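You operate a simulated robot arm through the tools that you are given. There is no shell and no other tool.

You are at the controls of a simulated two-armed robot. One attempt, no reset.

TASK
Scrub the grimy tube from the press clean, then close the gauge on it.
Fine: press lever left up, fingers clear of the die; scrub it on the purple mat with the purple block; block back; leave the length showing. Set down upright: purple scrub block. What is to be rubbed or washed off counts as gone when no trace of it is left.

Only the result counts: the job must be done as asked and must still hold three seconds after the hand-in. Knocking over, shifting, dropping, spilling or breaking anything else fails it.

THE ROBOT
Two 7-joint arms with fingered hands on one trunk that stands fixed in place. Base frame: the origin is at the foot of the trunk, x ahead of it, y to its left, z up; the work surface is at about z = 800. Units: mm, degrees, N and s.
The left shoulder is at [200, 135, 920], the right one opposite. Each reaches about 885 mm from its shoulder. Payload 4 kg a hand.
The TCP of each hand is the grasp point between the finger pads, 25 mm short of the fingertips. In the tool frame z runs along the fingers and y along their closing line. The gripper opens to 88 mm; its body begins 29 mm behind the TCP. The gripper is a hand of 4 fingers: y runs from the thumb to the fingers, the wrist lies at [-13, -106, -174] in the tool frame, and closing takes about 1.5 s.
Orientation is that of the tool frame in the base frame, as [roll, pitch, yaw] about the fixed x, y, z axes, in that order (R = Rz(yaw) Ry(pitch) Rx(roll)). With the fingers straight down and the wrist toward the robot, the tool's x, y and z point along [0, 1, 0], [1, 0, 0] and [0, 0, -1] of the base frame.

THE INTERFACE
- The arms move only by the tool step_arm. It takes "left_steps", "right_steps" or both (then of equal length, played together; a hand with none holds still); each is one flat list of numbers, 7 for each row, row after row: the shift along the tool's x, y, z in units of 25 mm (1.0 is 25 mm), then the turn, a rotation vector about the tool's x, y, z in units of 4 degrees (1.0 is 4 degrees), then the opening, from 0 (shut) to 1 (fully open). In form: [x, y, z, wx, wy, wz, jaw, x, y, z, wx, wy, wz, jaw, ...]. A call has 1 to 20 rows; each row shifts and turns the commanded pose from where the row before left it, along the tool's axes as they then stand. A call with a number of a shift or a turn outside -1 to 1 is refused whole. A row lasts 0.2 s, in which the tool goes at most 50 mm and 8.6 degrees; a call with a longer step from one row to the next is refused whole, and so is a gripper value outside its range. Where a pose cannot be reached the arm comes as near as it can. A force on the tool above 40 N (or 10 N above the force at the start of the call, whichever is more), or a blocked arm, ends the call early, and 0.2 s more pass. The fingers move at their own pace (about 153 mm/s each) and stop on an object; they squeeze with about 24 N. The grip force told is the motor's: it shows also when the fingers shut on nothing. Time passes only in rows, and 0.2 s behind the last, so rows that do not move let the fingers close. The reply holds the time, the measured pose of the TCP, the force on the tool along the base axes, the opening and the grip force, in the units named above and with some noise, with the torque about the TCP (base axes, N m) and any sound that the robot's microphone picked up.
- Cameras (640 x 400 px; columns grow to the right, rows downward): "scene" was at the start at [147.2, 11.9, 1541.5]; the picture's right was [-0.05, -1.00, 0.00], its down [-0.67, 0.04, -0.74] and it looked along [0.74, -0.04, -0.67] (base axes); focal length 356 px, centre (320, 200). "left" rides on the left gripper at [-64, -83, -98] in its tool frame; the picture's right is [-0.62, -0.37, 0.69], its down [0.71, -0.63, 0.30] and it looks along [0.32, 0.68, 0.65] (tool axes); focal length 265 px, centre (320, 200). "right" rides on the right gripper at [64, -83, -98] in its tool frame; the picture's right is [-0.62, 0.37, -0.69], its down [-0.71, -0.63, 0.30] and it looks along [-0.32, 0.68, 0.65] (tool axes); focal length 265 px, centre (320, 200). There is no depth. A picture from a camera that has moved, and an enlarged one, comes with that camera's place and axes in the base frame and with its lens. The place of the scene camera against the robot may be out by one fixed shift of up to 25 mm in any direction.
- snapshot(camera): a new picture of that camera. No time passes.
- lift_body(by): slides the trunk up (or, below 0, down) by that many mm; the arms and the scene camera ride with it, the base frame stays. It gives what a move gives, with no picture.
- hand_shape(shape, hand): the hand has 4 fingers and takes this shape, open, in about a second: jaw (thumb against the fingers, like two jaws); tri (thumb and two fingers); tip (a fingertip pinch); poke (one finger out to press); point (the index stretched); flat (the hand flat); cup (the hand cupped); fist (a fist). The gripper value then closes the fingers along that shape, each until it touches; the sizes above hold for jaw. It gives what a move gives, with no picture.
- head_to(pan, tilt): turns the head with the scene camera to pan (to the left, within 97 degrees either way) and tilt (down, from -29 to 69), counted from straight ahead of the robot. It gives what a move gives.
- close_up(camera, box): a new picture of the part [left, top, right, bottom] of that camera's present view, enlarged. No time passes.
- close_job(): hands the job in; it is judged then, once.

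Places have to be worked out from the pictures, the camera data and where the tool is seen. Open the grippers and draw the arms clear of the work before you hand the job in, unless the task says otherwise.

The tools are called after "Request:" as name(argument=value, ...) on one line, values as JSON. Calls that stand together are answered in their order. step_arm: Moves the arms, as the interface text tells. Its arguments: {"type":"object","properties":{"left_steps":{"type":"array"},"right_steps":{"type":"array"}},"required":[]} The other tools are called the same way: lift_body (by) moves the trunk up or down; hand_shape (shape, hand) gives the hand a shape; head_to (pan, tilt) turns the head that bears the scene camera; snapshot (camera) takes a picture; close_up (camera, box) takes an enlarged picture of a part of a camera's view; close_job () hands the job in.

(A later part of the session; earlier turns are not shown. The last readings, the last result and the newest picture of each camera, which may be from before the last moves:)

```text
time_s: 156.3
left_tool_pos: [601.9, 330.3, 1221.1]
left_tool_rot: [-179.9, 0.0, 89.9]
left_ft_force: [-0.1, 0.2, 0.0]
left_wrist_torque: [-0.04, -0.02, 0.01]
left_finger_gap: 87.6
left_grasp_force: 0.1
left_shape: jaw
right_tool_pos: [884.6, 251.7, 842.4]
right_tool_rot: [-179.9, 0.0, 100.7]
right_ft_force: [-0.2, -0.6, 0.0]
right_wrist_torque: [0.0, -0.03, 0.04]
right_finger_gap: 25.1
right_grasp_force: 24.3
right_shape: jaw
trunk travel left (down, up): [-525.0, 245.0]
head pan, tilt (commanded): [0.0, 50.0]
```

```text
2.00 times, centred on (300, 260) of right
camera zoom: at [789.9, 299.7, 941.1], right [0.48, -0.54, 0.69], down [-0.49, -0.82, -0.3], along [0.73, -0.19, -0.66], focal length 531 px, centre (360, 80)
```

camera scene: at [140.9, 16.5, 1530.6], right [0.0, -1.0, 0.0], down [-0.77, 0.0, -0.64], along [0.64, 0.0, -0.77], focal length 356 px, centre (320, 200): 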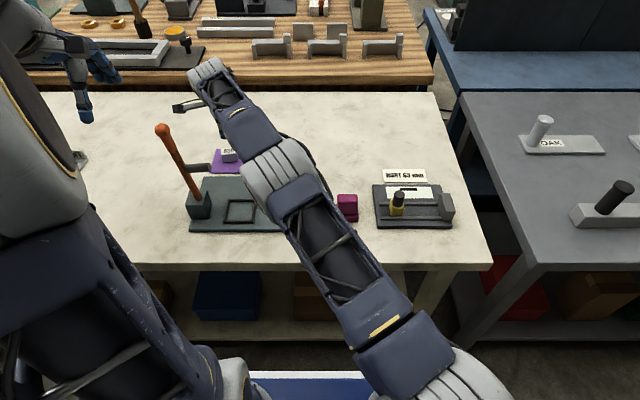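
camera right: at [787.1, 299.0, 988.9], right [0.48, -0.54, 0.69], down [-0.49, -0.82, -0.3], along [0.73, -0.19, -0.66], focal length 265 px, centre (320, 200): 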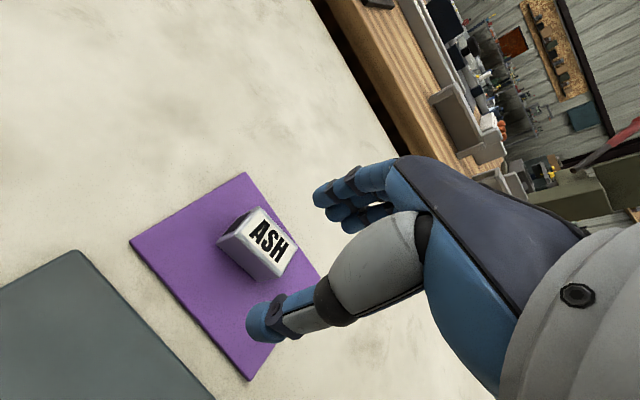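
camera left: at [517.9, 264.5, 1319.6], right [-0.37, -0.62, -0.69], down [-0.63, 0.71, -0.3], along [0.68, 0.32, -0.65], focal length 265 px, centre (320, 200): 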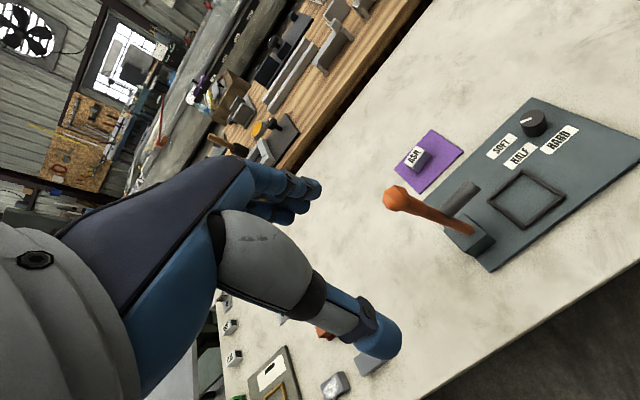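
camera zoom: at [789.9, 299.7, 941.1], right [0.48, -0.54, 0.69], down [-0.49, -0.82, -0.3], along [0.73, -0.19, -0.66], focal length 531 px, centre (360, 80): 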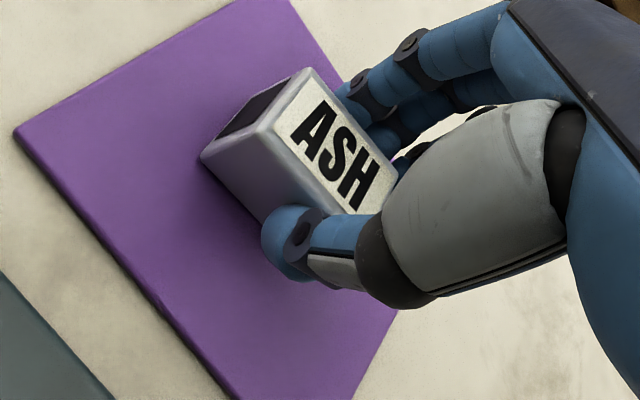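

Gripped (25.1 mm, 24 N). I lift while drawing back toward the robot, then turn to yaw 90°.

Request:
step_arm(right_steps=[0, 0, -0.3, 0, 0, 0, 0, -0.2, -0.2, -0.8, 0, 0, 0, 0, -0.5, -0.4, -0.9, 0, 0, 0, 0, -0.5, -0.4, -0.9, 0, 0, 0, 0, -0.5, -0.4, -0.9, 0, 0, 0, 0, -0.5, -0.4, -0.9, 0, 0, 0, 0, 0, 0, 0, 0, 0, 0.89, 0, 0, 0, 0, 0, 0, 0.89, 0, 0, 0, 0, 0, 0, 0.89, 0, 0, 0, 0, 0, 0, 0, 0])

Request:
snapshot(camera="right")

Request:
snapshot(camera="scene")

Request:
close_up(camera="left", box=[390, 60, 500, 160])

```text
time_s: 158.5
left_tool_pos: [601.2, 329.9, 1221.0]
left_tool_rot: [-180.0, 0.0, 90.1]
left_ft_force: [0.0, 1.2, 1.1]
left_wrist_torque: [-0.01, -0.02, 0.0]
left_finger_gap: 87.8
left_grasp_force: 0.0
left_shape: jaw
right_tool_pos: [894.3, 215.6, 961.4]
right_tool_rot: [-179.7, -0.1, 90.0]
right_ft_force: [-0.8, 1.2, 0.9]
right_wrist_torque: [0.0, 0.0, -0.03]
right_finger_gap: 25.1
right_grasp_force: 23.7
right_shape: jaw
right hand out of reach, approached as far as the arm can: row 2, 3, 4, 5, 6, 9
trunk travel left (down, up): [-525.0, 245.0]
head pan, tilt (commanded): [0.0, 50.0]
```

```text
taken
camera right: at [810.8, 279.6, 1060.3], right [0.37, -0.62, 0.69], down [-0.63, -0.71, -0.3], along [0.68, -0.32, -0.66], focal length 265 px, centre (320, 200)
```

right: 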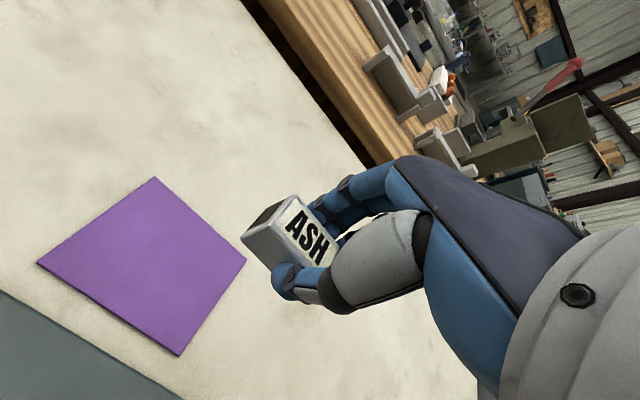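

```text
taken
camera scene: at [141.0, 16.4, 1530.7], right [0.0, -1.0, 0.0], down [-0.77, 0.0, -0.64], along [0.64, 0.0, -0.77], focal length 356 px, centre (320, 200)
```

scene: 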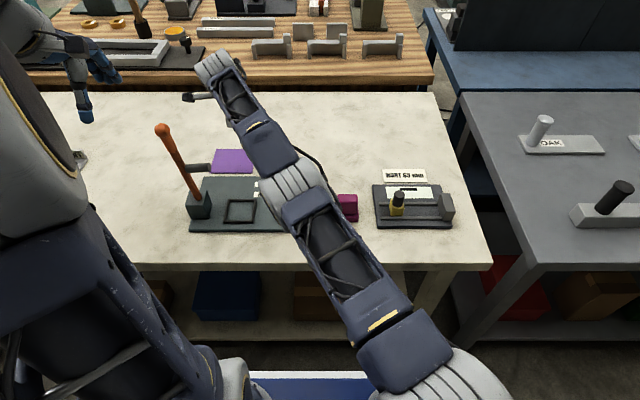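

```text
4.00 times, centred on (445, 110) of left
camera zoom: at [517.9, 264.6, 1319.6], right [-0.37, -0.62, -0.69], down [-0.63, 0.71, -0.3], along [0.68, 0.32, -0.65], focal length 1062 px, centre (-180, 560)
```

zoom: 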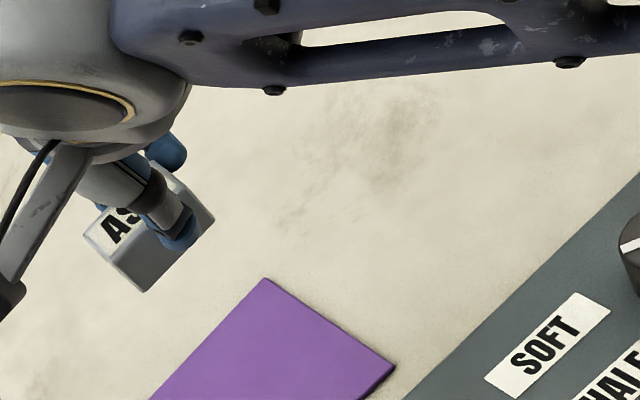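

The tube is held level and the mat is undisturbed. I carry it across toward the gauge, with a check on the way.

Request:
step_arm(right_steps=[-0.9, -0.6, 0, 0, 0, 0, 0, -0.9, -0.6, 0, 0, 0, 0, 0, -0.9, -0.6, 0, 0, 0, 0, 0, -0.9, -0.6, 0, 0, 0, 0, 0, -0.9, -0.6, 0, 0, 0, 0, 0, -0.9, -0.6, 0, 0, 0, 0, 0, -0.9, -0.6, 0, 0, 0, 0, 0, -0.9, -0.6, 0, 0, 0, 0, 0, -0.9, -0.6, 0, 0, 0, 0, 0, -0.9, -0.6, 0, 0, 0, 0, 0, 0, 0, 0, 0, 0, 0, 0])

Request:
snapshot(camera="right")

Request:
snapshot(camera="scene")

```text
time_s: 160.9
left_tool_pos: [600.4, 329.1, 1222.2]
left_tool_rot: [-179.9, 0.1, 89.9]
left_ft_force: [-0.2, 0.3, -0.2]
left_wrist_torque: [0.0, -0.01, 0.01]
left_finger_gap: 87.5
left_grasp_force: 0.1
left_shape: jaw
right_tool_pos: [942.9, 100.1, 985.2]
right_tool_rot: [-179.7, 0.1, 90.1]
right_ft_force: [0.0, -0.2, 0.3]
right_wrist_torque: [0.0, 0.01, 0.0]
right_finger_gap: 25.1
right_grasp_force: 23.5
right_shape: jaw
right hand out of reach, approached as far as the arm can: row 1, 2, 3, 4, 5, 6, 7, 8, 9, 10
trunk travel left (down, up): [-525.0, 245.0]
head pan, tilt (commanded): [0.0, 50.0]
```

```text
taken
camera right: at [859.6, 165.0, 1083.4], right [0.37, -0.62, 0.69], down [-0.63, -0.71, -0.3], along [0.68, -0.32, -0.66], focal length 265 px, centre (320, 200)
```

right: 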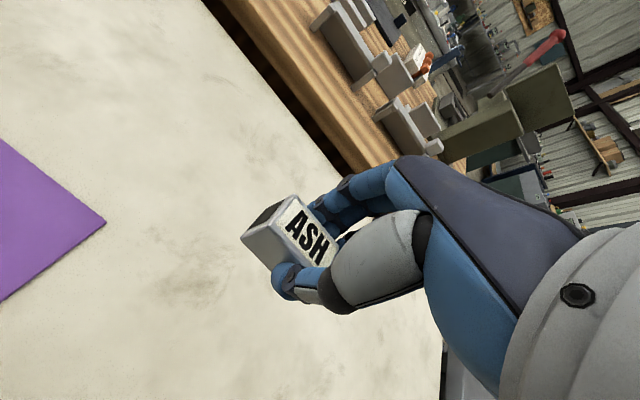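

```text
taken
camera scene: at [141.0, 16.5, 1530.6], right [0.0, -1.0, 0.0], down [-0.77, 0.0, -0.64], along [0.64, 0.0, -0.77], focal length 356 px, centre (320, 200)
```

scene: 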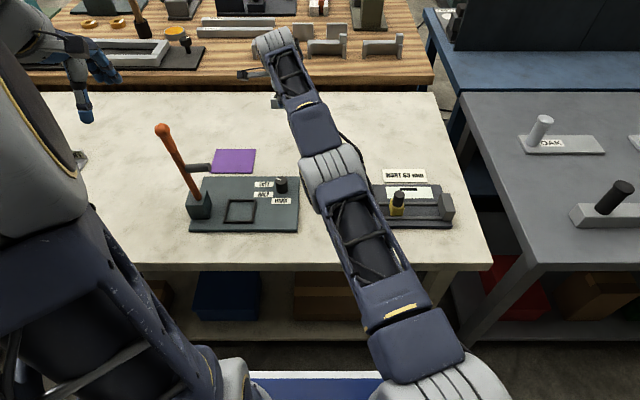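

The arm is fully stretched and slid along its reach limit instead of drawing back. I try small steps straight back toward the robot.

Request:
step_arm(right_steps=[0, -0.3, 0, 0, 0, 0, 0, 0, -0.3, 0, 0, 0, 0, 0, 0, -0.3, 0, 0, 0, 0, 0, 0, 0, 0, 0, 0, 0, 0])

```text
time_s: 161.9
left_tool_pos: [600.7, 329.6, 1221.0]
left_tool_rot: [-179.9, 0.0, 89.9]
left_ft_force: [0.9, -0.6, -0.4]
left_wrist_torque: [-0.02, 0.0, -0.04]
left_finger_gap: 87.5
left_grasp_force: 0.0
left_shape: jaw
right_tool_pos: [941.0, 105.5, 986.9]
right_tool_rot: [-179.8, 0.0, 90.0]
right_ft_force: [-0.3, 0.4, 0.5]
right_wrist_torque: [-0.01, 0.01, -0.01]
right_finger_gap: 25.1
right_grasp_force: 24.1
right_shape: jaw
right hand out of reach, approached as far as the arm can: row 1, 2, 3
trunk travel left (down, up): [-525.0, 245.0]
head pan, tilt (commanded): [0.0, 50.0]
```

Purely inward motion is singular with the elbow straight, but going down worked before. I go down 60 mm to bend the elbow, then draw back.

Request:
step_arm(right_steps=[0, 0, 0.5, 0, 0, 0, 0, 0, 0, 0.5, 0, 0, 0, 0, 0, 0, 0.5, 0, 0, 0, 0, 0, 0, 0.5, 0, 0, 0, 0, 0, 0, 0.5, 0, 0, 0, 0, 0, 0, 0, 0, 0, 0, 0])

Request:
step_arm(right_steps=[0, -0.3, 0, 0, 0, 0, 0, 0, -0.3, 0, 0, 0, 0, 0, 0, -0.3, 0, 0, 0, 0, 0, 0, 0, 0, 0, 0, 0, 0])

```text
time_s: 163.3
left_tool_pos: [601.4, 330.2, 1220.7]
left_tool_rot: [180.0, 0.1, 90.0]
left_ft_force: [-0.7, -0.2, -0.6]
left_wrist_torque: [0.02, 0.0, -0.05]
left_finger_gap: 87.7
left_grasp_force: 0.1
left_shape: jaw
right_tool_pos: [946.1, 105.7, 924.5]
right_tool_rot: [-179.8, 0.0, 90.0]
right_ft_force: [-0.6, 0.8, 0.8]
right_wrist_torque: [0.02, 0.01, 0.0]
right_finger_gap: 25.3
right_grasp_force: 24.1
right_shape: jaw
right hand out of reach, approached as far as the arm can: row 3
trunk travel left (down, up): [-525.0, 245.0]
head pan, tilt (commanded): [0.0, 50.0]
```

```text
time_s: 164.3
left_tool_pos: [600.5, 330.6, 1222.2]
left_tool_rot: [-179.9, 0.1, 90.0]
left_ft_force: [0.2, 1.1, 0.2]
left_wrist_torque: [0.02, 0.03, 0.01]
left_finger_gap: 87.6
left_grasp_force: 0.0
left_shape: jaw
right_tool_pos: [944.2, 111.3, 928.5]
right_tool_rot: [-179.8, 0.0, 90.0]
right_ft_force: [0.2, 0.4, -0.9]
right_wrist_torque: [-0.01, 0.03, 0.02]
right_finger_gap: 25.1
right_grasp_force: 24.4
right_shape: jaw
right hand out of reach, approached as far as the arm can: row 1, 2, 3
trunk travel left (down, up): [-525.0, 245.0]
head pan, tilt (commanded): [0.0, 50.0]
```

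The elbow is straight, so I raise the trunk 120 mm. Moving the hand down relative to the higher shoulder will then bend the elbow.

Request:
lift_body(by=120)

Request:
snapshot(camera="scene")

```text
time_s: 165.8
left_tool_pos: [601.8, 330.2, 1342.0]
left_tool_rot: [-180.0, 0.0, 90.0]
left_ft_force: [0.7, -0.2, 0.1]
left_wrist_torque: [0.02, 0.02, -0.03]
left_finger_gap: 87.6
left_grasp_force: 0.0
left_shape: jaw
right_tool_pos: [943.8, 112.4, 1047.6]
right_tool_rot: [-179.8, 0.0, 90.0]
right_ft_force: [1.2, 0.3, -1.3]
right_wrist_torque: [0.02, 0.0, -0.03]
right_finger_gap: 25.1
right_grasp_force: 24.0
right_shape: jaw
trunk travel left (down, up): [-645.0, 125.0]
head pan, tilt (commanded): [0.0, 50.0]
```

```text
taken
camera scene: at [141.0, 16.4, 1650.6], right [0.0, -1.0, 0.0], down [-0.77, 0.0, -0.64], along [0.64, 0.0, -0.77], focal length 356 px, centre (320, 200)
```

scene: 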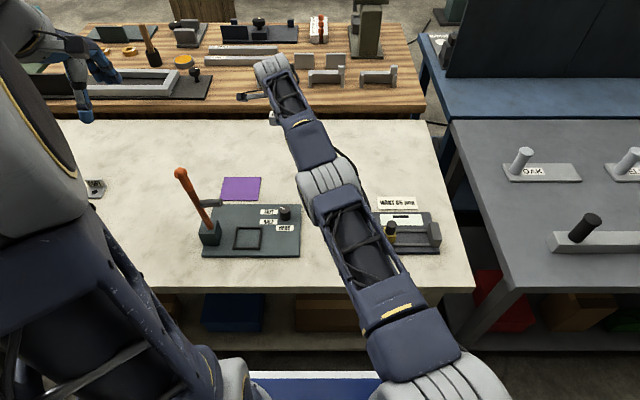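

Now I move the hand straight down 110 mm in moderate steps to flex the elbow.

Request:
step_arm(right_steps=[0, 0, 0.5, 0, 0, 0, 0, 0, 0, 0.5, 0, 0, 0, 0, 0, 0, 0.5, 0, 0, 0, 0, 0, 0, 0.5, 0, 0, 0, 0, 0, 0, 0.5, 0, 0, 0, 0, 0, 0, 0.5, 0, 0, 0, 0, 0, 0, 0.5, 0, 0, 0, 0, 0, 0, 0.5, 0, 0, 0, 0, 0, 0, 0.5, 0, 0, 0, 0, 0, 0, 0, 0, 0, 0, 0])

Request:
step_arm(right_steps=[0, -0.2, 0, 0, 0, 0, 0, 0, -0.2, 0, 0, 0, 0, 0, 0, -0.2, 0, 0, 0, 0, 0, 0, 0, 0, 0, 0, 0, 0])

```text
time_s: 168.0
left_tool_pos: [600.4, 328.7, 1341.4]
left_tool_rot: [-179.9, 0.1, 90.0]
left_ft_force: [1.2, -0.6, 0.0]
left_wrist_torque: [0.04, 0.0, 0.02]
left_finger_gap: 87.7
left_grasp_force: 0.0
left_shape: jaw
right_tool_pos: [942.8, 111.4, 935.3]
right_tool_rot: [-179.8, 0.0, 90.0]
right_ft_force: [0.1, 0.0, 0.3]
right_wrist_torque: [-0.03, -0.02, 0.03]
right_finger_gap: 25.1
right_grasp_force: 23.8
right_shape: jaw
trunk travel left (down, up): [-645.0, 125.0]
head pan, tilt (commanded): [0.0, 50.0]
```

```text
time_s: 169.0
left_tool_pos: [600.4, 329.1, 1341.8]
left_tool_rot: [-179.9, 0.1, 90.1]
left_ft_force: [-0.4, 1.0, -0.6]
left_wrist_torque: [-0.03, 0.02, 0.02]
left_finger_gap: 87.8
left_grasp_force: 0.0
left_shape: jaw
right_tool_pos: [938.6, 114.6, 934.0]
right_tool_rot: [-179.7, 0.0, 90.0]
right_ft_force: [-0.1, 0.6, -0.4]
right_wrist_torque: [0.01, 0.01, -0.01]
right_finger_gap: 25.2
right_grasp_force: 23.8
right_shape: jaw
right hand out of reach, approached as far as the arm can: row 2, 3
trunk travel left (down, up): [-645.0, 125.0]
head pan, tilt (commanded): [0.0, 50.0]
```

Inward motion is blocked by a wrist limit, not by reach: at this place the arm prefers a yaw of about 113°. I turn the hand back there and then draw inward.

Request:
step_arm(right_steps=[0, 0, 0, 0, 0, -0.8, 0, 0, 0, 0, 0, 0, -0.8, 0, 0, 0, 0, 0, 0, -0.8, 0, 0, 0, 0, 0, 0, -0.8, 0, 0, 0, 0, 0, 0, -0.8, 0, 0, 0, 0, 0, 0, -0.8, 0, 0, 0, 0, 0, 0, -0.8, 0, 0, 0, 0, 0, 0, 0, 0])

Request:
step_arm(right_steps=[-0.1, -0.4, 0, 0, 0, 0, 0, -0.1, -0.4, 0, 0, 0, 0, 0, -0.1, -0.4, 0, 0, 0, 0, 0, 0, 0, 0, 0, 0, 0, 0])

```text
time_s: 170.8
left_tool_pos: [602.0, 329.9, 1341.5]
left_tool_rot: [-179.9, -0.1, 90.1]
left_ft_force: [0.9, 0.0, 0.5]
left_wrist_torque: [-0.01, 0.0, -0.01]
left_finger_gap: 87.6
left_grasp_force: 0.1
left_shape: jaw
right_tool_pos: [938.7, 115.4, 933.4]
right_tool_rot: [-179.8, 0.0, 112.5]
right_ft_force: [0.3, 0.5, 0.0]
right_wrist_torque: [0.01, 0.02, -0.02]
right_finger_gap: 25.1
right_grasp_force: 23.9
right_shape: jaw
trunk travel left (down, up): [-645.0, 125.0]
head pan, tilt (commanded): [0.0, 50.0]
```

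```text
time_s: 171.8
left_tool_pos: [600.9, 329.1, 1341.0]
left_tool_rot: [-179.9, 0.0, 90.0]
left_ft_force: [0.4, 0.2, -0.6]
left_wrist_torque: [0.03, 0.02, -0.03]
left_finger_gap: 87.5
left_grasp_force: 0.1
left_shape: jaw
right_tool_pos: [940.4, 105.5, 930.4]
right_tool_rot: [-179.7, -0.1, 112.4]
right_ft_force: [-0.2, 0.9, 0.0]
right_wrist_torque: [0.03, -0.02, 0.01]
right_finger_gap: 25.0
right_grasp_force: 23.8
right_shape: jaw
right hand out of reach, approached as far as the arm can: row 1, 2, 3
trunk travel left (down, up): [-645.0, 125.0]
head pan, tilt (commanded): [0.0, 50.0]
```

I test which directions are free: first pure −y, toward straight in front of the right shoulder.

Request:
step_arm(right_steps=[-0.46, -0.19, 0, 0, 0, 0, 0, -0.46, -0.19, 0, 0, 0, 0, 0, -0.46, -0.19, 0, 0, 0, 0, 0, -0.46, -0.19, 0, 0, 0, 0, 0, 0, 0, 0, 0, 0, 0, 0])

Request:
snapshot(camera="scene")

Request:
snapshot(camera="left")

```text
time_s: 173.0
left_tool_pos: [600.1, 329.7, 1342.3]
left_tool_rot: [-179.9, 0.1, 90.0]
left_ft_force: [0.5, -0.3, -0.3]
left_wrist_torque: [-0.02, 0.02, 0.0]
left_finger_gap: 87.6
left_grasp_force: 0.0
left_shape: jaw
right_tool_pos: [953.3, 56.7, 929.2]
right_tool_rot: [-179.7, -0.1, 112.5]
right_ft_force: [0.1, -0.7, -0.7]
right_wrist_torque: [-0.01, 0.01, 0.03]
right_finger_gap: 25.0
right_grasp_force: 23.6
right_shape: jaw
right hand out of reach, approached as far as the arm can: row 1, 2, 4
trunk travel left (down, up): [-645.0, 125.0]
head pan, tilt (commanded): [0.0, 50.0]
```

```text
taken
camera scene: at [141.0, 16.5, 1650.6], right [0.0, -1.0, 0.0], down [-0.77, 0.0, -0.64], along [0.64, 0.0, -0.77], focal length 356 px, centre (320, 200)
```

scene: 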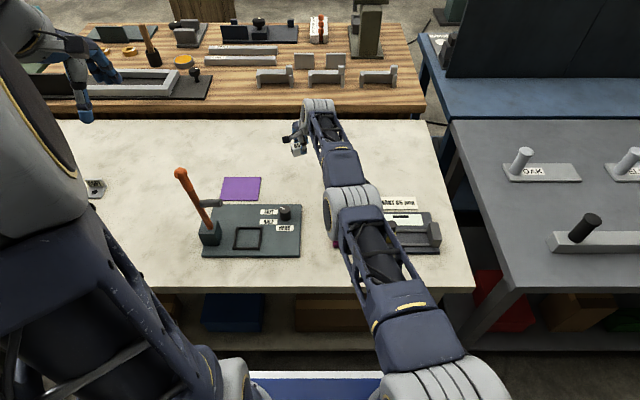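

```text
taken
camera left: at [518.0, 264.6, 1439.6], right [-0.37, -0.62, -0.69], down [-0.63, 0.71, -0.3], along [0.68, 0.32, -0.65], focal length 265 px, centre (320, 200)
```

left: 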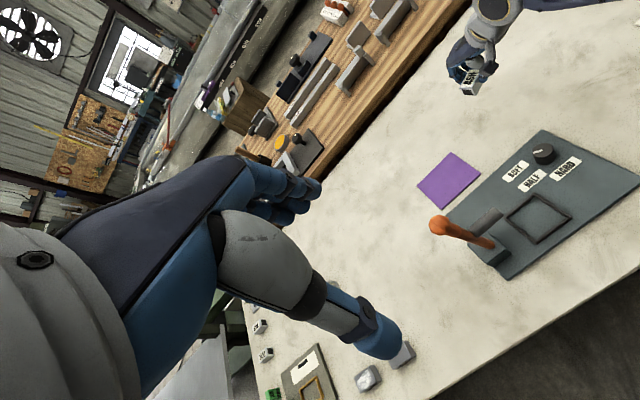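

The readings fit a stretched-elbow sphere about the shoulder: I am sliding on its surface. I go up along that sphere first (which draws the hand in). Then I come straight down, so the elbow has to bend.

Request:
step_arm(right_steps=[0, 0, -0.7, 0, 0, 0, 0, 0, 0, -0.7, 0, 0, 0, 0, 0, 0, -0.7, 0, 0, 0, 0, 0, 0, -0.7, 0, 0, 0, 0, 0, 0, -0.7, 0, 0, 0, 0, 0, 0, -0.7, 0, 0, 0, 0, 0, 0, -0.7, 0, 0, 0, 0, 0, 0, -0.7, 0, 0, 0, 0, 0, 0, -0.7, 0, 0, 0, 0, 0, 0, -0.7, 0, 0, 0, 0, 0, 0, -0.7, 0, 0, 0, 0, 0, 0, -0.7, 0, 0, 0, 0, 0, 0, 0, 0, 0, 0, 0])

```text
time_s: 175.8
left_tool_pos: [599.8, 330.1, 1340.1]
left_tool_rot: [-180.0, 0.0, 89.9]
left_ft_force: [0.5, -0.6, 0.7]
left_wrist_torque: [-0.02, 0.01, 0.0]
left_finger_gap: 87.7
left_grasp_force: 0.1
left_shape: jaw
right_tool_pos: [948.8, 56.4, 1139.0]
right_tool_rot: [-179.8, -0.1, 112.5]
right_ft_force: [0.1, 0.3, 0.5]
right_wrist_torque: [-0.03, 0.01, -0.04]
right_finger_gap: 25.1
right_grasp_force: 24.4
right_shape: jaw
right hand out of reach, approached as far as the arm can: row 2, 12
trunk travel left (down, up): [-645.0, 125.0]
head pan, tilt (commanded): [0.0, 50.0]
```

I continue up another 100 mm, then come down.

Request:
step_arm(right_steps=[0, 0, -0.7, 0, 0, 0, 0, 0, 0, -0.7, 0, 0, 0, 0, 0, 0, -0.7, 0, 0, 0, 0, 0, 0, -0.7, 0, 0, 0, 0, 0, 0, -0.7, 0, 0, 0, 0, 0, 0, -0.7, 0, 0, 0, 0, 0, 0, 0, 0, 0, 0, 0])

Request:
step_arm(right_steps=[0, 0, 0.5, 0, 0, 0, 0, 0, 0, 0.5, 0, 0, 0, 0, 0, 0, 0.5, 0, 0, 0, 0, 0, 0, 0.5, 0, 0, 0, 0, 0, 0, 0.5, 0, 0, 0, 0, 0, 0, 0.5, 0, 0, 0, 0, 0, 0, 0.5, 0, 0, 0, 0, 0, 0, 0.5, 0, 0, 0, 0, 0, 0, 0.5, 0, 0, 0, 0, 0, 0, 0.5, 0, 0, 0, 0, 0, 0, 0, 0, 0, 0, 0])

```text
time_s: 177.4
left_tool_pos: [601.6, 329.6, 1342.1]
left_tool_rot: [-180.0, 0.0, 90.0]
left_ft_force: [0.4, 0.0, -1.1]
left_wrist_torque: [0.03, 0.01, 0.05]
left_finger_gap: 87.6
left_grasp_force: 0.0
left_shape: jaw
right_tool_pos: [926.9, 52.9, 1235.2]
right_tool_rot: [-179.8, -0.1, 112.5]
right_ft_force: [-0.5, 0.2, -0.2]
right_wrist_torque: [0.02, -0.01, 0.02]
right_finger_gap: 24.8
right_grasp_force: 23.8
right_shape: jaw
right hand out of reach, approached as far as the arm can: row 1, 3, 4, 5, 6
trunk travel left (down, up): [-645.0, 125.0]
head pan, tilt (commanded): [0.0, 50.0]
```

```text
time_s: 179.8
left_tool_pos: [602.6, 330.2, 1341.6]
left_tool_rot: [-179.9, 0.1, 90.0]
left_ft_force: [-0.3, -0.9, 0.3]
left_wrist_torque: [-0.01, 0.0, 0.02]
left_finger_gap: 87.8
left_grasp_force: 0.0
left_shape: jaw
right_tool_pos: [926.1, 52.6, 1110.7]
right_tool_rot: [-179.8, -0.2, 112.4]
right_ft_force: [-0.6, -0.2, -1.2]
right_wrist_torque: [0.0, 0.01, -0.02]
right_finger_gap: 25.0
right_grasp_force: 24.2
right_shape: jaw
trunk travel left (down, up): [-645.0, 125.0]
head pan, tilt (commanded): [0.0, 50.0]
```

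The hand came straight down without sliding, so the elbow is bent now. I draw it back toward the robot.

Request:
step_arm(right_steps=[0.15, -0.37, 0, 0, 0, 0, 0, 0.15, -0.37, 0, 0, 0, 0, 0, 0.15, -0.37, 0, 0, 0, 0, 0, 0.15, -0.37, 0, 0, 0, 0, 0, 0.15, -0.37, 0, 0, 0, 0, 0, 0, 0, 0, 0, 0, 0, 0])

```text
time_s: 181.2
left_tool_pos: [600.0, 328.8, 1342.5]
left_tool_rot: [-179.9, 0.0, 89.9]
left_ft_force: [0.2, -0.3, -0.9]
left_wrist_torque: [0.02, 0.01, -0.07]
left_finger_gap: 87.5
left_grasp_force: 0.1
left_shape: jaw
right_tool_pos: [875.8, 53.7, 1111.2]
right_tool_rot: [-179.8, 0.0, 112.4]
right_ft_force: [-0.8, 0.5, -0.4]
right_wrist_torque: [0.01, 0.02, -0.01]
right_finger_gap: 25.0
right_grasp_force: 24.0
right_shape: jaw
trunk travel left (down, up): [-645.0, 125.0]
head pan, tilt (commanded): [0.0, 50.0]
```

Free again. I bring the hand further back, turn to yaw 90°, and then lower the trunk to its original height.

Request:
step_arm(right_steps=[-0.257, -0.879, 0, 0, 0, 0, 0, -0.257, -0.879, 0, 0, 0, 0, 0, -0.257, -0.879, 0, 0, 0, 0, 0, -0.257, -0.879, 0, 0, 0, 0, 0, -0.257, -0.879, 0, 0, 0, 0, 0, -0.257, -0.879, 0, 0, 0, 0, 0, -0.257, -0.879, 0, 0, 0, 0, 0, 0, 0, 0, 0, 0, 0.933, 0, 0, 0, 0, 0, 0, 0.933, 0, 0, 0, 0, 0, 0, 0.933, 0, 0, 0, 0, 0, 0, 0.933, 0, 0, 0, 0, 0, 0, 0.933, 0, 0, 0, 0, 0, 0, 0.933, 0, 0, 0, 0, 0, 0, 0, 0])

Request:
lift_body(by=-120)

Request:
snapshot(camera="scene")

Request:
snapshot(camera="right")

```text
time_s: 184.2
left_tool_pos: [602.0, 330.4, 1341.3]
left_tool_rot: [-179.9, -0.1, 90.0]
left_ft_force: [0.0, 0.7, -0.4]
left_wrist_torque: [0.0, 0.0, 0.02]
left_finger_gap: 87.8
left_grasp_force: 0.0
left_shape: jaw
right_tool_pos: [751.3, -47.6, 1111.8]
right_tool_rot: [-179.8, 0.0, 90.1]
right_ft_force: [0.0, -0.3, -0.7]
right_wrist_torque: [0.03, 0.0, -0.03]
right_finger_gap: 25.0
right_grasp_force: 23.9
right_shape: jaw
trunk travel left (down, up): [-645.0, 125.0]
head pan, tilt (commanded): [0.0, 50.0]
```

```text
time_s: 185.7
left_tool_pos: [601.1, 329.9, 1221.6]
left_tool_rot: [-180.0, 0.0, 90.0]
left_ft_force: [0.5, 0.0, -0.4]
left_wrist_torque: [-0.03, 0.03, 0.0]
left_finger_gap: 87.8
left_grasp_force: 0.0
left_shape: jaw
right_tool_pos: [751.4, -47.5, 991.1]
right_tool_rot: [-179.9, -0.1, 90.0]
right_ft_force: [-0.6, 0.3, -1.1]
right_wrist_torque: [0.01, 0.01, -0.04]
right_finger_gap: 24.8
right_grasp_force: 23.4
right_shape: jaw
trunk travel left (down, up): [-525.0, 245.0]
head pan, tilt (commanded): [0.0, 50.0]
```

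```text
taken
camera scene: at [141.0, 16.4, 1530.7], right [0.0, -1.0, 0.0], down [-0.77, 0.0, -0.64], along [0.64, 0.0, -0.77], focal length 356 px, centre (320, 200)
```

scene: 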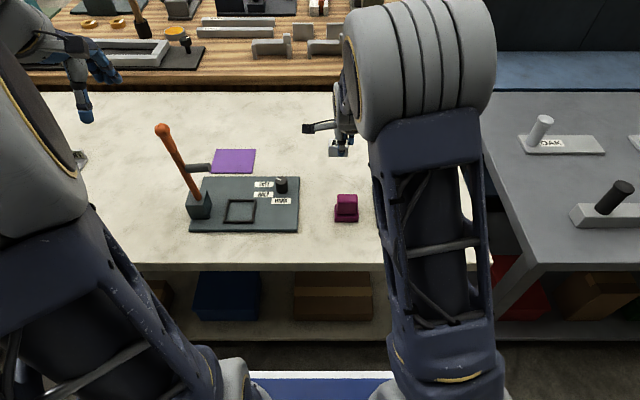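

```text
taken
camera right: at [667.5, 16.6, 1090.1], right [0.37, -0.62, 0.69], down [-0.63, -0.71, -0.3], along [0.68, -0.32, -0.66], focal length 265 px, centre (320, 200)
```

right: 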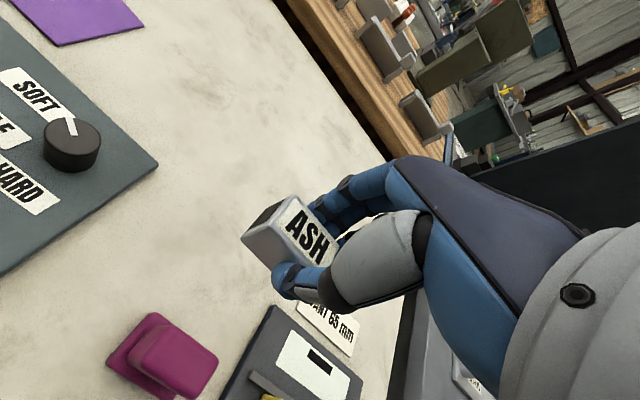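

I check how the tube sits in the hand.

Request:
close_up(camera="right", box=[220, 170, 380, 320])

Request:
close_up(camera="scene", box=[295, 105, 385, 165])

```text
2.67 times, centred on (300, 245) of right
camera zoom: at [667.5, 16.6, 1090.1], right [0.37, -0.62, 0.69], down [-0.63, -0.71, -0.3], along [0.68, -0.32, -0.66], focal length 708 px, centre (373, 80)
```

zoom: 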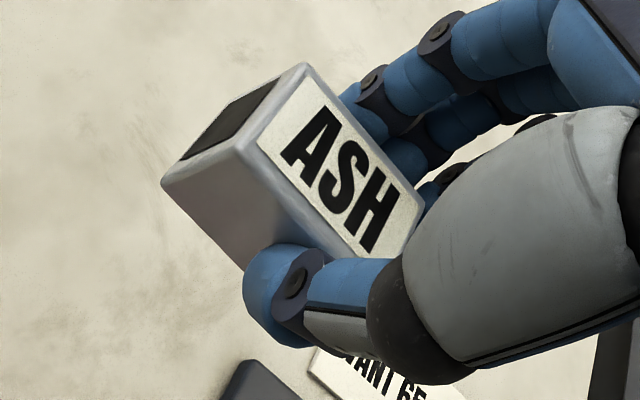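

```text
6.67 times, centred on (340, 135) of scene
camera zoom: at [141.0, 16.4, 1530.7], right [0.0, -1.0, 0.0], down [-0.77, 0.0, -0.64], along [0.64, 0.0, -0.77], focal length 2371 px, centre (187, 633)
```

zoom: 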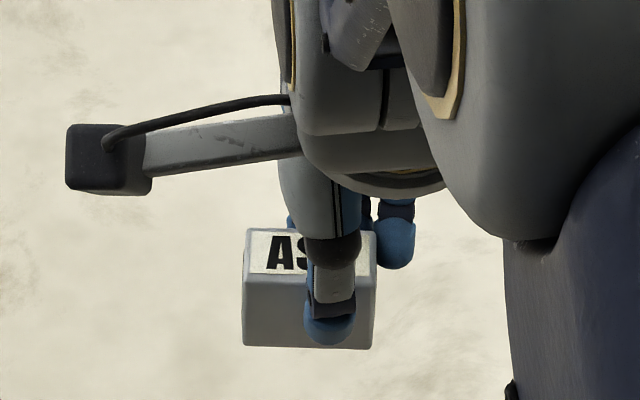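

The tube is level and square in the hand, its centre about 6 mm to +y of the grasp point. I carry it to above the gauge channel and look.

Request:
step_arm(right_steps=[-0.936, -0.286, -0.1, 0, 0, 0, 0, -0.936, -0.286, 0, 0, 0, 0, 0, -0.936, -0.286, 0, 0, 0, 0, 0, -0.936, -0.286, 0, 0, 0, 0, 0, -0.936, -0.286, 0, 0, 0, 0, 0, -0.936, -0.286, 0, 0, 0, 0, 0, -0.936, -0.286, 0, 0, 0, 0, 0, -0.936, -0.286, 0, 0, 0, 0, 0, -0.936, -0.286, 0, 0, 0, 0, 0, 0, 0, 0, 0, 0, 0, 0])

Request:
snapshot(camera="right")

Request:
snapshot(camera="scene")

```text
time_s: 187.9
left_tool_pos: [601.9, 330.3, 1223.1]
left_tool_rot: [-179.8, 0.1, 90.0]
left_ft_force: [-0.4, 0.1, 0.1]
left_wrist_torque: [0.03, 0.0, 0.02]
left_finger_gap: 87.8
left_grasp_force: 0.1
left_shape: jaw
right_tool_pos: [686.6, -259.8, 993.7]
right_tool_rot: [-179.8, -0.1, 90.1]
right_ft_force: [0.1, 0.0, -0.2]
right_wrist_torque: [-0.03, 0.01, -0.02]
right_finger_gap: 25.0
right_grasp_force: 24.6
right_shape: jaw
trunk travel left (down, up): [-525.0, 245.0]
head pan, tilt (commanded): [0.0, 50.0]
```

```text
taken
camera right: at [603.5, -195.6, 1092.2], right [0.37, -0.62, 0.69], down [-0.63, -0.72, -0.3], along [0.68, -0.32, -0.66], focal length 265 px, centre (320, 200)
```

right: 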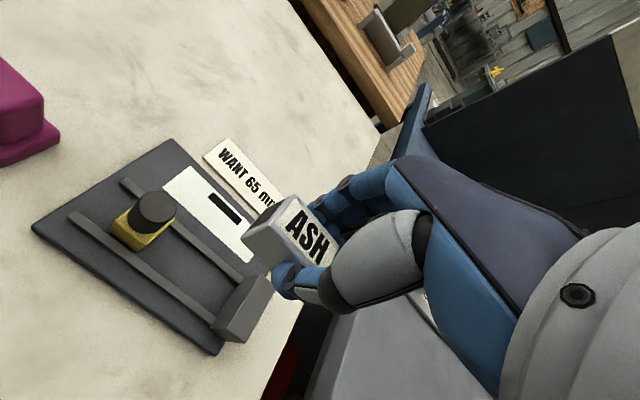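

```text
taken
camera scene: at [140.9, 16.4, 1530.7], right [0.0, -1.0, 0.0], down [-0.77, 0.0, -0.64], along [0.64, 0.0, -0.77], focal length 356 px, centre (320, 200)
```

scene: 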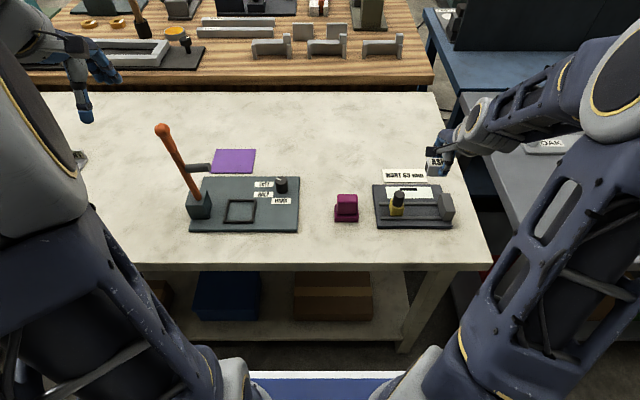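

Both cameras see the gauge well. I zoom in to measure rails, slider and anvil accurately.

Request:
close_up(camera="right", box=[20, 130, 300, 360])

Request:
close_up(camera="right", box=[60, 170, 280, 350])

Request:
close_up(camera="scene", box=[365, 130, 475, 240])

```text
1.74 times, centred on (160, 245) of right
camera zoom: at [603.5, -195.6, 1092.2], right [0.37, -0.62, 0.69], down [-0.63, -0.72, -0.3], along [0.68, -0.32, -0.66], focal length 462 px, centre (598, 122)
```

zoom: 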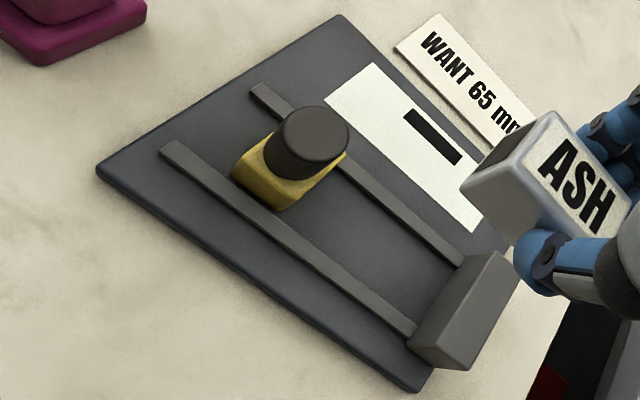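

```text
2.22 times, centred on (170, 260) of right
camera zoom: at [603.5, -195.6, 1092.2], right [0.37, -0.62, 0.69], down [-0.63, -0.72, -0.3], along [0.68, -0.32, -0.66], focal length 590 px, centre (653, 67)
```

zoom: 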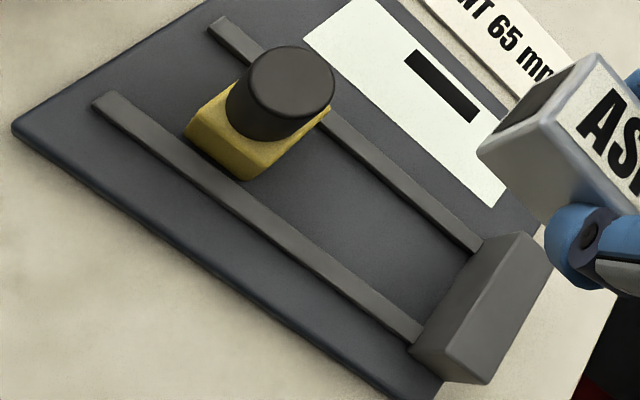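

```text
3.64 times, centred on (420, 185) of scene
camera zoom: at [140.9, 16.4, 1530.7], right [0.0, -1.0, 0.0], down [-0.77, 0.0, -0.64], along [0.64, 0.0, -0.77], focal length 1293 px, centre (-44, 254)
```

zoom: 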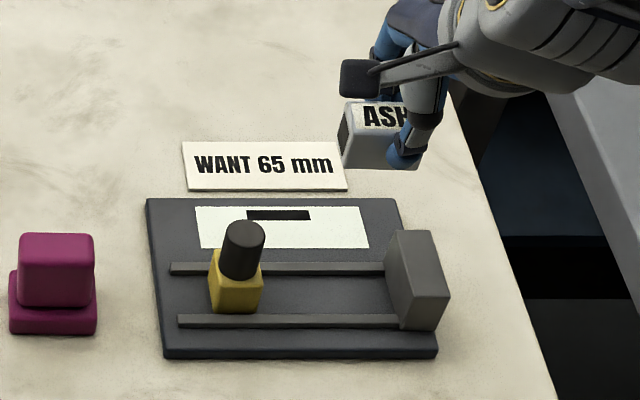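

Channel centre x ≈ 687, slider face y ≈ −204, anvil face y ≈ −297. I descend with TCP at (687, −258) to z ≈ 866.

Request:
step_arm(right_steps=[0.07, 0.016, 0.85, 0, 0, 0, 0, 0, 0, 0.85, 0, 0, 0, 0, 0, 0, 0.85, 0, 0, 0, 0, 0, 0, 0.85, 0, 0, 0, 0, 0, 0, 0.85, 0, 0, 0, 0, 0, 0, 0.85, 0, 0, 0, 0, 0, 0, 0, 0, 0, 0, 0])

Request:
snapshot(camera="right")

Request:
close_up(camera="scene", box=[365, 150, 475, 240])

```text
time_s: 189.5
left_tool_pos: [600.2, 330.4, 1221.6]
left_tool_rot: [-179.9, 0.1, 90.0]
left_ft_force: [-0.8, 0.6, 0.6]
left_wrist_torque: [-0.02, -0.01, 0.02]
left_finger_gap: 87.9
left_grasp_force: 0.1
left_shape: jaw
right_tool_pos: [689.0, -255.4, 866.3]
right_tool_rot: [-179.8, 0.0, 89.9]
right_ft_force: [-0.2, -0.1, 0.8]
right_wrist_torque: [-0.03, 0.0, -0.01]
right_finger_gap: 25.0
right_grasp_force: 23.5
right_shape: jaw
trunk travel left (down, up): [-525.0, 245.0]
head pan, tilt (commanded): [0.0, 50.0]
```

```text
taken
camera right: at [605.0, -191.6, 965.4], right [0.37, -0.62, 0.69], down [-0.63, -0.71, -0.3], along [0.68, -0.32, -0.66], focal length 265 px, centre (320, 200)
```

right: 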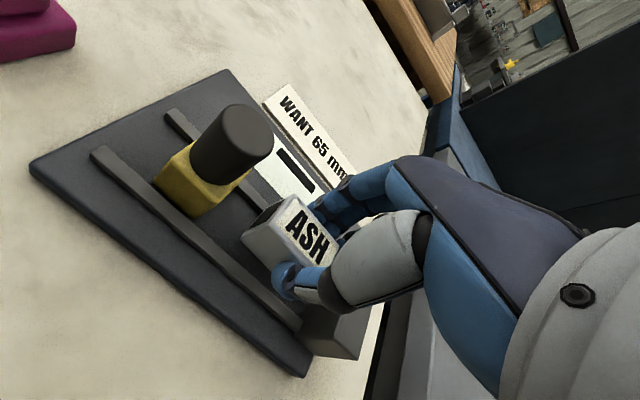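

```text
4.44 times, centred on (420, 195) of scene
camera zoom: at [140.9, 16.4, 1530.7], right [0.0, -1.0, 0.0], down [-0.77, 0.0, -0.64], along [0.64, 0.0, -0.77], focal length 1581 px, centre (-124, 222)
```

zoom: 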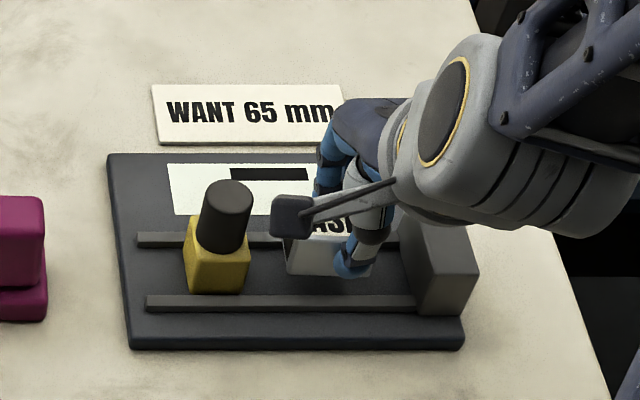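

Request:
close_up(camera="right", box=[150, 140, 390, 370])

Request:
close_up(camera="scene", box=[395, 175, 455, 230])

```text
1.74 times, centred on (270, 255) of right
camera zoom: at [605.0, -191.6, 965.4], right [0.37, -0.62, 0.69], down [-0.63, -0.71, -0.3], along [0.68, -0.32, -0.66], focal length 462 px, centre (407, 104)
```

zoom: 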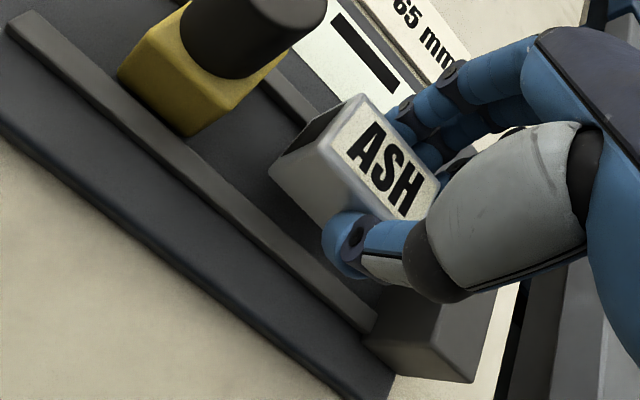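

```text
7.27 times, centred on (425, 202) of scene
camera zoom: at [140.9, 16.4, 1530.7], right [0.0, -1.0, 0.0], down [-0.77, 0.0, -0.64], along [0.64, 0.0, -0.77], focal length 2586 px, centre (-444, 182)
```

zoom: 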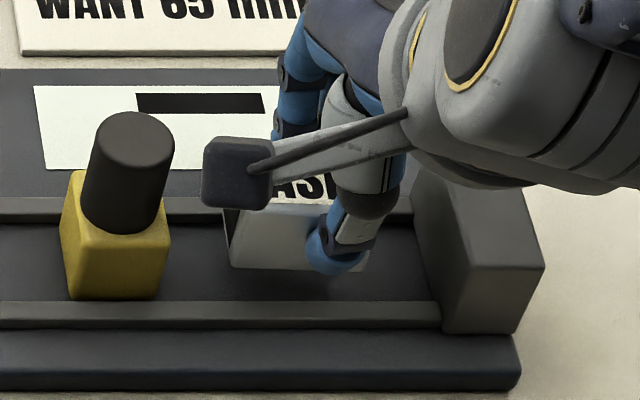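

The tube lines up between the rails. I lower to contact in small steps.

Request:
step_arm(right_steps=[0, -0.04, 0.25, 0, 0, 0, 0, 0, 0, 0.2, 0, 0, 0, 0, 0, 0, 0, 0, 0, 0, 0])

Request:
step_arm(right_steps=[0, 0, 0.06, 0, 0, 0, 0, 0, 0, 0, 0, 0, 0, 0])

```text
time_s: 190.3
left_tool_pos: [601.3, 330.3, 1220.8]
left_tool_rot: [-179.9, 0.0, 90.0]
left_ft_force: [0.4, 0.3, -0.4]
left_wrist_torque: [-0.01, 0.0, 0.02]
left_finger_gap: 88.0
left_grasp_force: 0.1
left_shape: jaw
right_tool_pos: [686.4, -257.5, 855.1]
right_tool_rot: [-179.8, 0.0, 90.1]
right_ft_force: [0.2, -0.2, -0.6]
right_wrist_torque: [0.05, -0.05, 0.0]
right_finger_gap: 25.0
right_grasp_force: 24.1
right_shape: jaw
trunk travel left (down, up): [-525.0, 245.0]
head pan, tilt (commanded): [0.0, 50.0]
```

```text
time_s: 190.9
left_tool_pos: [601.0, 330.0, 1221.6]
left_tool_rot: [-179.9, 0.0, 89.9]
left_ft_force: [0.2, 0.7, 0.5]
left_wrist_torque: [0.01, -0.01, 0.03]
left_finger_gap: 87.8
left_grasp_force: 0.1
left_shape: jaw
right_tool_pos: [685.4, -255.1, 854.1]
right_tool_rot: [-179.7, 0.0, 90.1]
right_ft_force: [-0.4, -0.2, 0.6]
right_wrist_torque: [0.03, -0.01, 0.01]
right_finger_gap: 24.9
right_grasp_force: 23.6
right_shape: jaw
trunk travel left (down, up): [-525.0, 245.0]
head pan, tilt (commanded): [0.0, 50.0]
```

Request:
step_arm(right_steps=[0, 0, 0.05, 0, 0, 0, 0, 0, 0, 0, 0, 0, 0, 0])

Request:
step_arm(right_steps=[0, 0, 0.05, 0, 0, 0, 0, 0, 0, 0, 0, 0, 0, 0])

Request:
step_arm(right_steps=[0, 0, 0.05, 0, 0, 0, 0, 0, 0, 0, 0, 0, 0, 0])

```text
time_s: 191.5
left_tool_pos: [601.7, 329.4, 1222.6]
left_tool_rot: [-179.9, -0.1, 90.0]
left_ft_force: [-0.4, -0.5, -0.7]
left_wrist_torque: [0.02, 0.0, -0.05]
left_finger_gap: 87.8
left_grasp_force: 0.1
left_shape: jaw
right_tool_pos: [687.6, -257.6, 853.1]
right_tool_rot: [-179.7, 0.0, 89.9]
right_ft_force: [0.0, -0.1, -0.8]
right_wrist_torque: [0.02, 0.01, 0.03]
right_finger_gap: 25.2
right_grasp_force: 23.5
right_shape: jaw
trunk travel left (down, up): [-525.0, 245.0]
head pan, tilt (commanded): [0.0, 50.0]
```

```text
time_s: 192.1
left_tool_pos: [601.7, 329.8, 1220.5]
left_tool_rot: [-179.9, 0.0, 90.0]
left_ft_force: [-0.2, 0.7, -0.6]
left_wrist_torque: [0.0, 0.01, -0.01]
left_finger_gap: 87.8
left_grasp_force: 0.1
left_shape: jaw
right_tool_pos: [686.8, -257.4, 850.3]
right_tool_rot: [-179.8, 0.0, 90.2]
right_ft_force: [-0.4, 0.0, -0.1]
right_wrist_torque: [0.03, -0.02, 0.0]
right_finger_gap: 25.2
right_grasp_force: 24.2
right_shape: jaw
trunk travel left (down, up): [-525.0, 245.0]
head pan, tilt (commanded): [0.0, 50.0]
```

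```text
time_s: 192.7
left_tool_pos: [600.2, 330.2, 1221.7]
left_tool_rot: [-179.9, 0.0, 90.0]
left_ft_force: [-0.4, -0.2, 0.4]
left_wrist_torque: [0.01, 0.01, 0.0]
left_finger_gap: 87.8
left_grasp_force: 0.1
left_shape: jaw
right_tool_pos: [687.2, -256.8, 849.8]
right_tool_rot: [-179.9, -0.1, 90.1]
right_ft_force: [-0.7, 0.3, 0.9]
right_wrist_torque: [-0.01, -0.04, -0.05]
right_finger_gap: 24.9
right_grasp_force: 23.9
right_shape: jaw
trunk travel left (down, up): [-525.0, 245.0]
head pan, tilt (commanded): [0.0, 50.0]
```

Request:
step_arm(right_steps=[0, 0, 0.05, 0, 0, 0, 0, 0, 0, 0, 0, 0, 0, 0])

Request:
close_up(camera="scene", box=[395, 175, 455, 230])

Request:
close_up(camera="right", box=[150, 140, 390, 370])

```text
time_s: 193.3
left_tool_pos: [600.9, 329.0, 1221.5]
left_tool_rot: [-179.8, 0.0, 90.0]
left_ft_force: [-0.3, 0.0, -0.2]
left_wrist_torque: [0.0, 0.0, -0.01]
left_finger_gap: 88.0
left_grasp_force: 0.0
left_shape: jaw
right_tool_pos: [686.8, -258.0, 850.6]
right_tool_rot: [-179.9, 0.0, 90.1]
right_ft_force: [0.2, 0.4, 5.5]
right_wrist_torque: [-0.02, -0.1, -0.06]
right_finger_gap: 25.1
right_grasp_force: 24.2
right_shape: jaw
trunk travel left (down, up): [-525.0, 245.0]
head pan, tilt (commanded): [0.0, 50.0]
```

```text
7.27 times, centred on (425, 202) of scene
camera zoom: at [140.8, 16.4, 1530.7], right [0.0, -1.0, 0.0], down [-0.77, 0.0, -0.64], along [0.64, 0.0, -0.77], focal length 2586 px, centre (-444, 182)
```

zoom: 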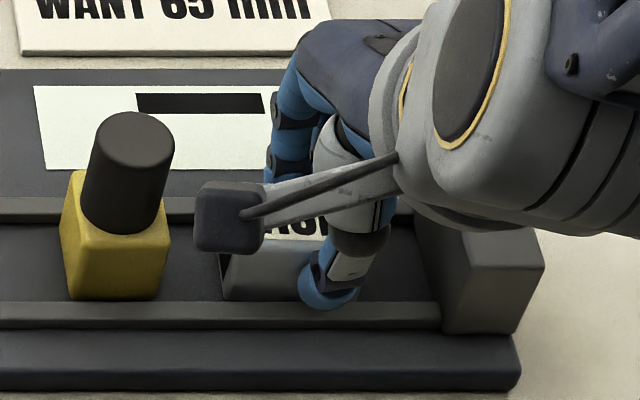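

```text
1.74 times, centred on (270, 255) of right
camera zoom: at [603.2, -192.5, 948.4], right [0.37, -0.62, 0.69], down [-0.63, -0.72, -0.3], along [0.68, -0.32, -0.66], focal length 462 px, centre (407, 104)
```

zoom: 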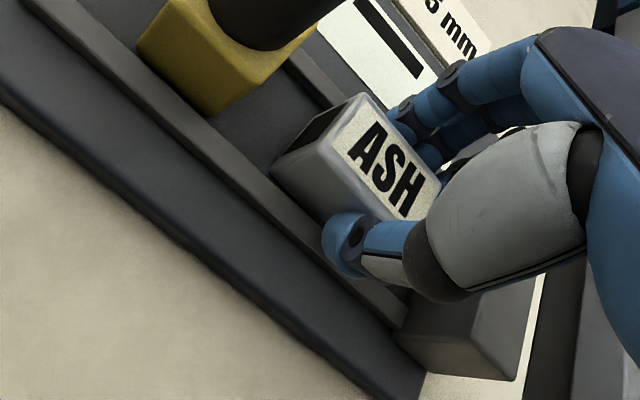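

Contact (5.5 N) with the tube seated between the rails. I ease up slightly and open the hand gently.

Request:
step_arm(right_steps=[0, 0, -0.03, 0, 0, 0, 0, 0, 0, 0, 0, 0, 0, 0.32, 0, 0, 0, 0, 0, 0, 0.4, 0, 0, 0, 0, 0, 0, 0.5, 0, 0, 0, 0, 0, 0, 0.6, 0, 0, 0, 0, 0, 0, 0.6])

Request:
close_up(camera="scene", box=[395, 175, 455, 230])

Request:
close_up(camera="right", box=[150, 140, 390, 370])

```text
time_s: 194.7
left_tool_pos: [600.0, 329.6, 1221.7]
left_tool_rot: [-179.9, 0.0, 90.0]
left_ft_force: [1.1, 0.8, -0.8]
left_wrist_torque: [-0.06, 0.0, 0.01]
left_finger_gap: 87.4
left_grasp_force: 0.0
left_shape: jaw
right_tool_pos: [686.8, -255.8, 848.5]
right_tool_rot: [-179.8, 0.0, 90.1]
right_ft_force: [-0.5, 0.6, 0.0]
right_wrist_torque: [-0.01, 0.0, -0.01]
right_finger_gap: 52.5
right_grasp_force: 0.0
right_shape: jaw
trunk travel left (down, up): [-525.0, 245.0]
head pan, tilt (commanded): [0.0, 50.0]
```

```text
7.27 times, centred on (425, 202) of scene
camera zoom: at [140.9, 16.4, 1530.6], right [0.0, -1.0, 0.0], down [-0.77, 0.0, -0.64], along [0.64, 0.0, -0.77], focal length 2586 px, centre (-444, 182)
```

zoom: 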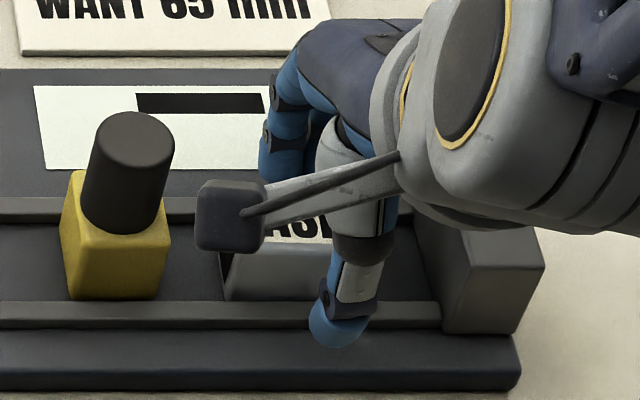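

```text
1.74 times, centred on (270, 255) of right
camera zoom: at [603.1, -192.7, 948.9], right [0.37, -0.62, 0.69], down [-0.63, -0.71, -0.3], along [0.68, -0.32, -0.66], focal length 462 px, centre (407, 104)
```

zoom: 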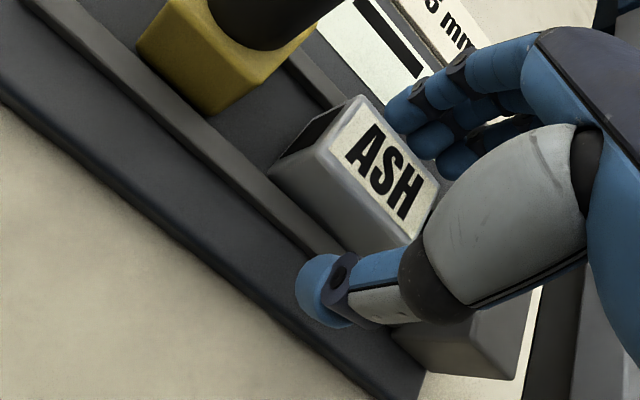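

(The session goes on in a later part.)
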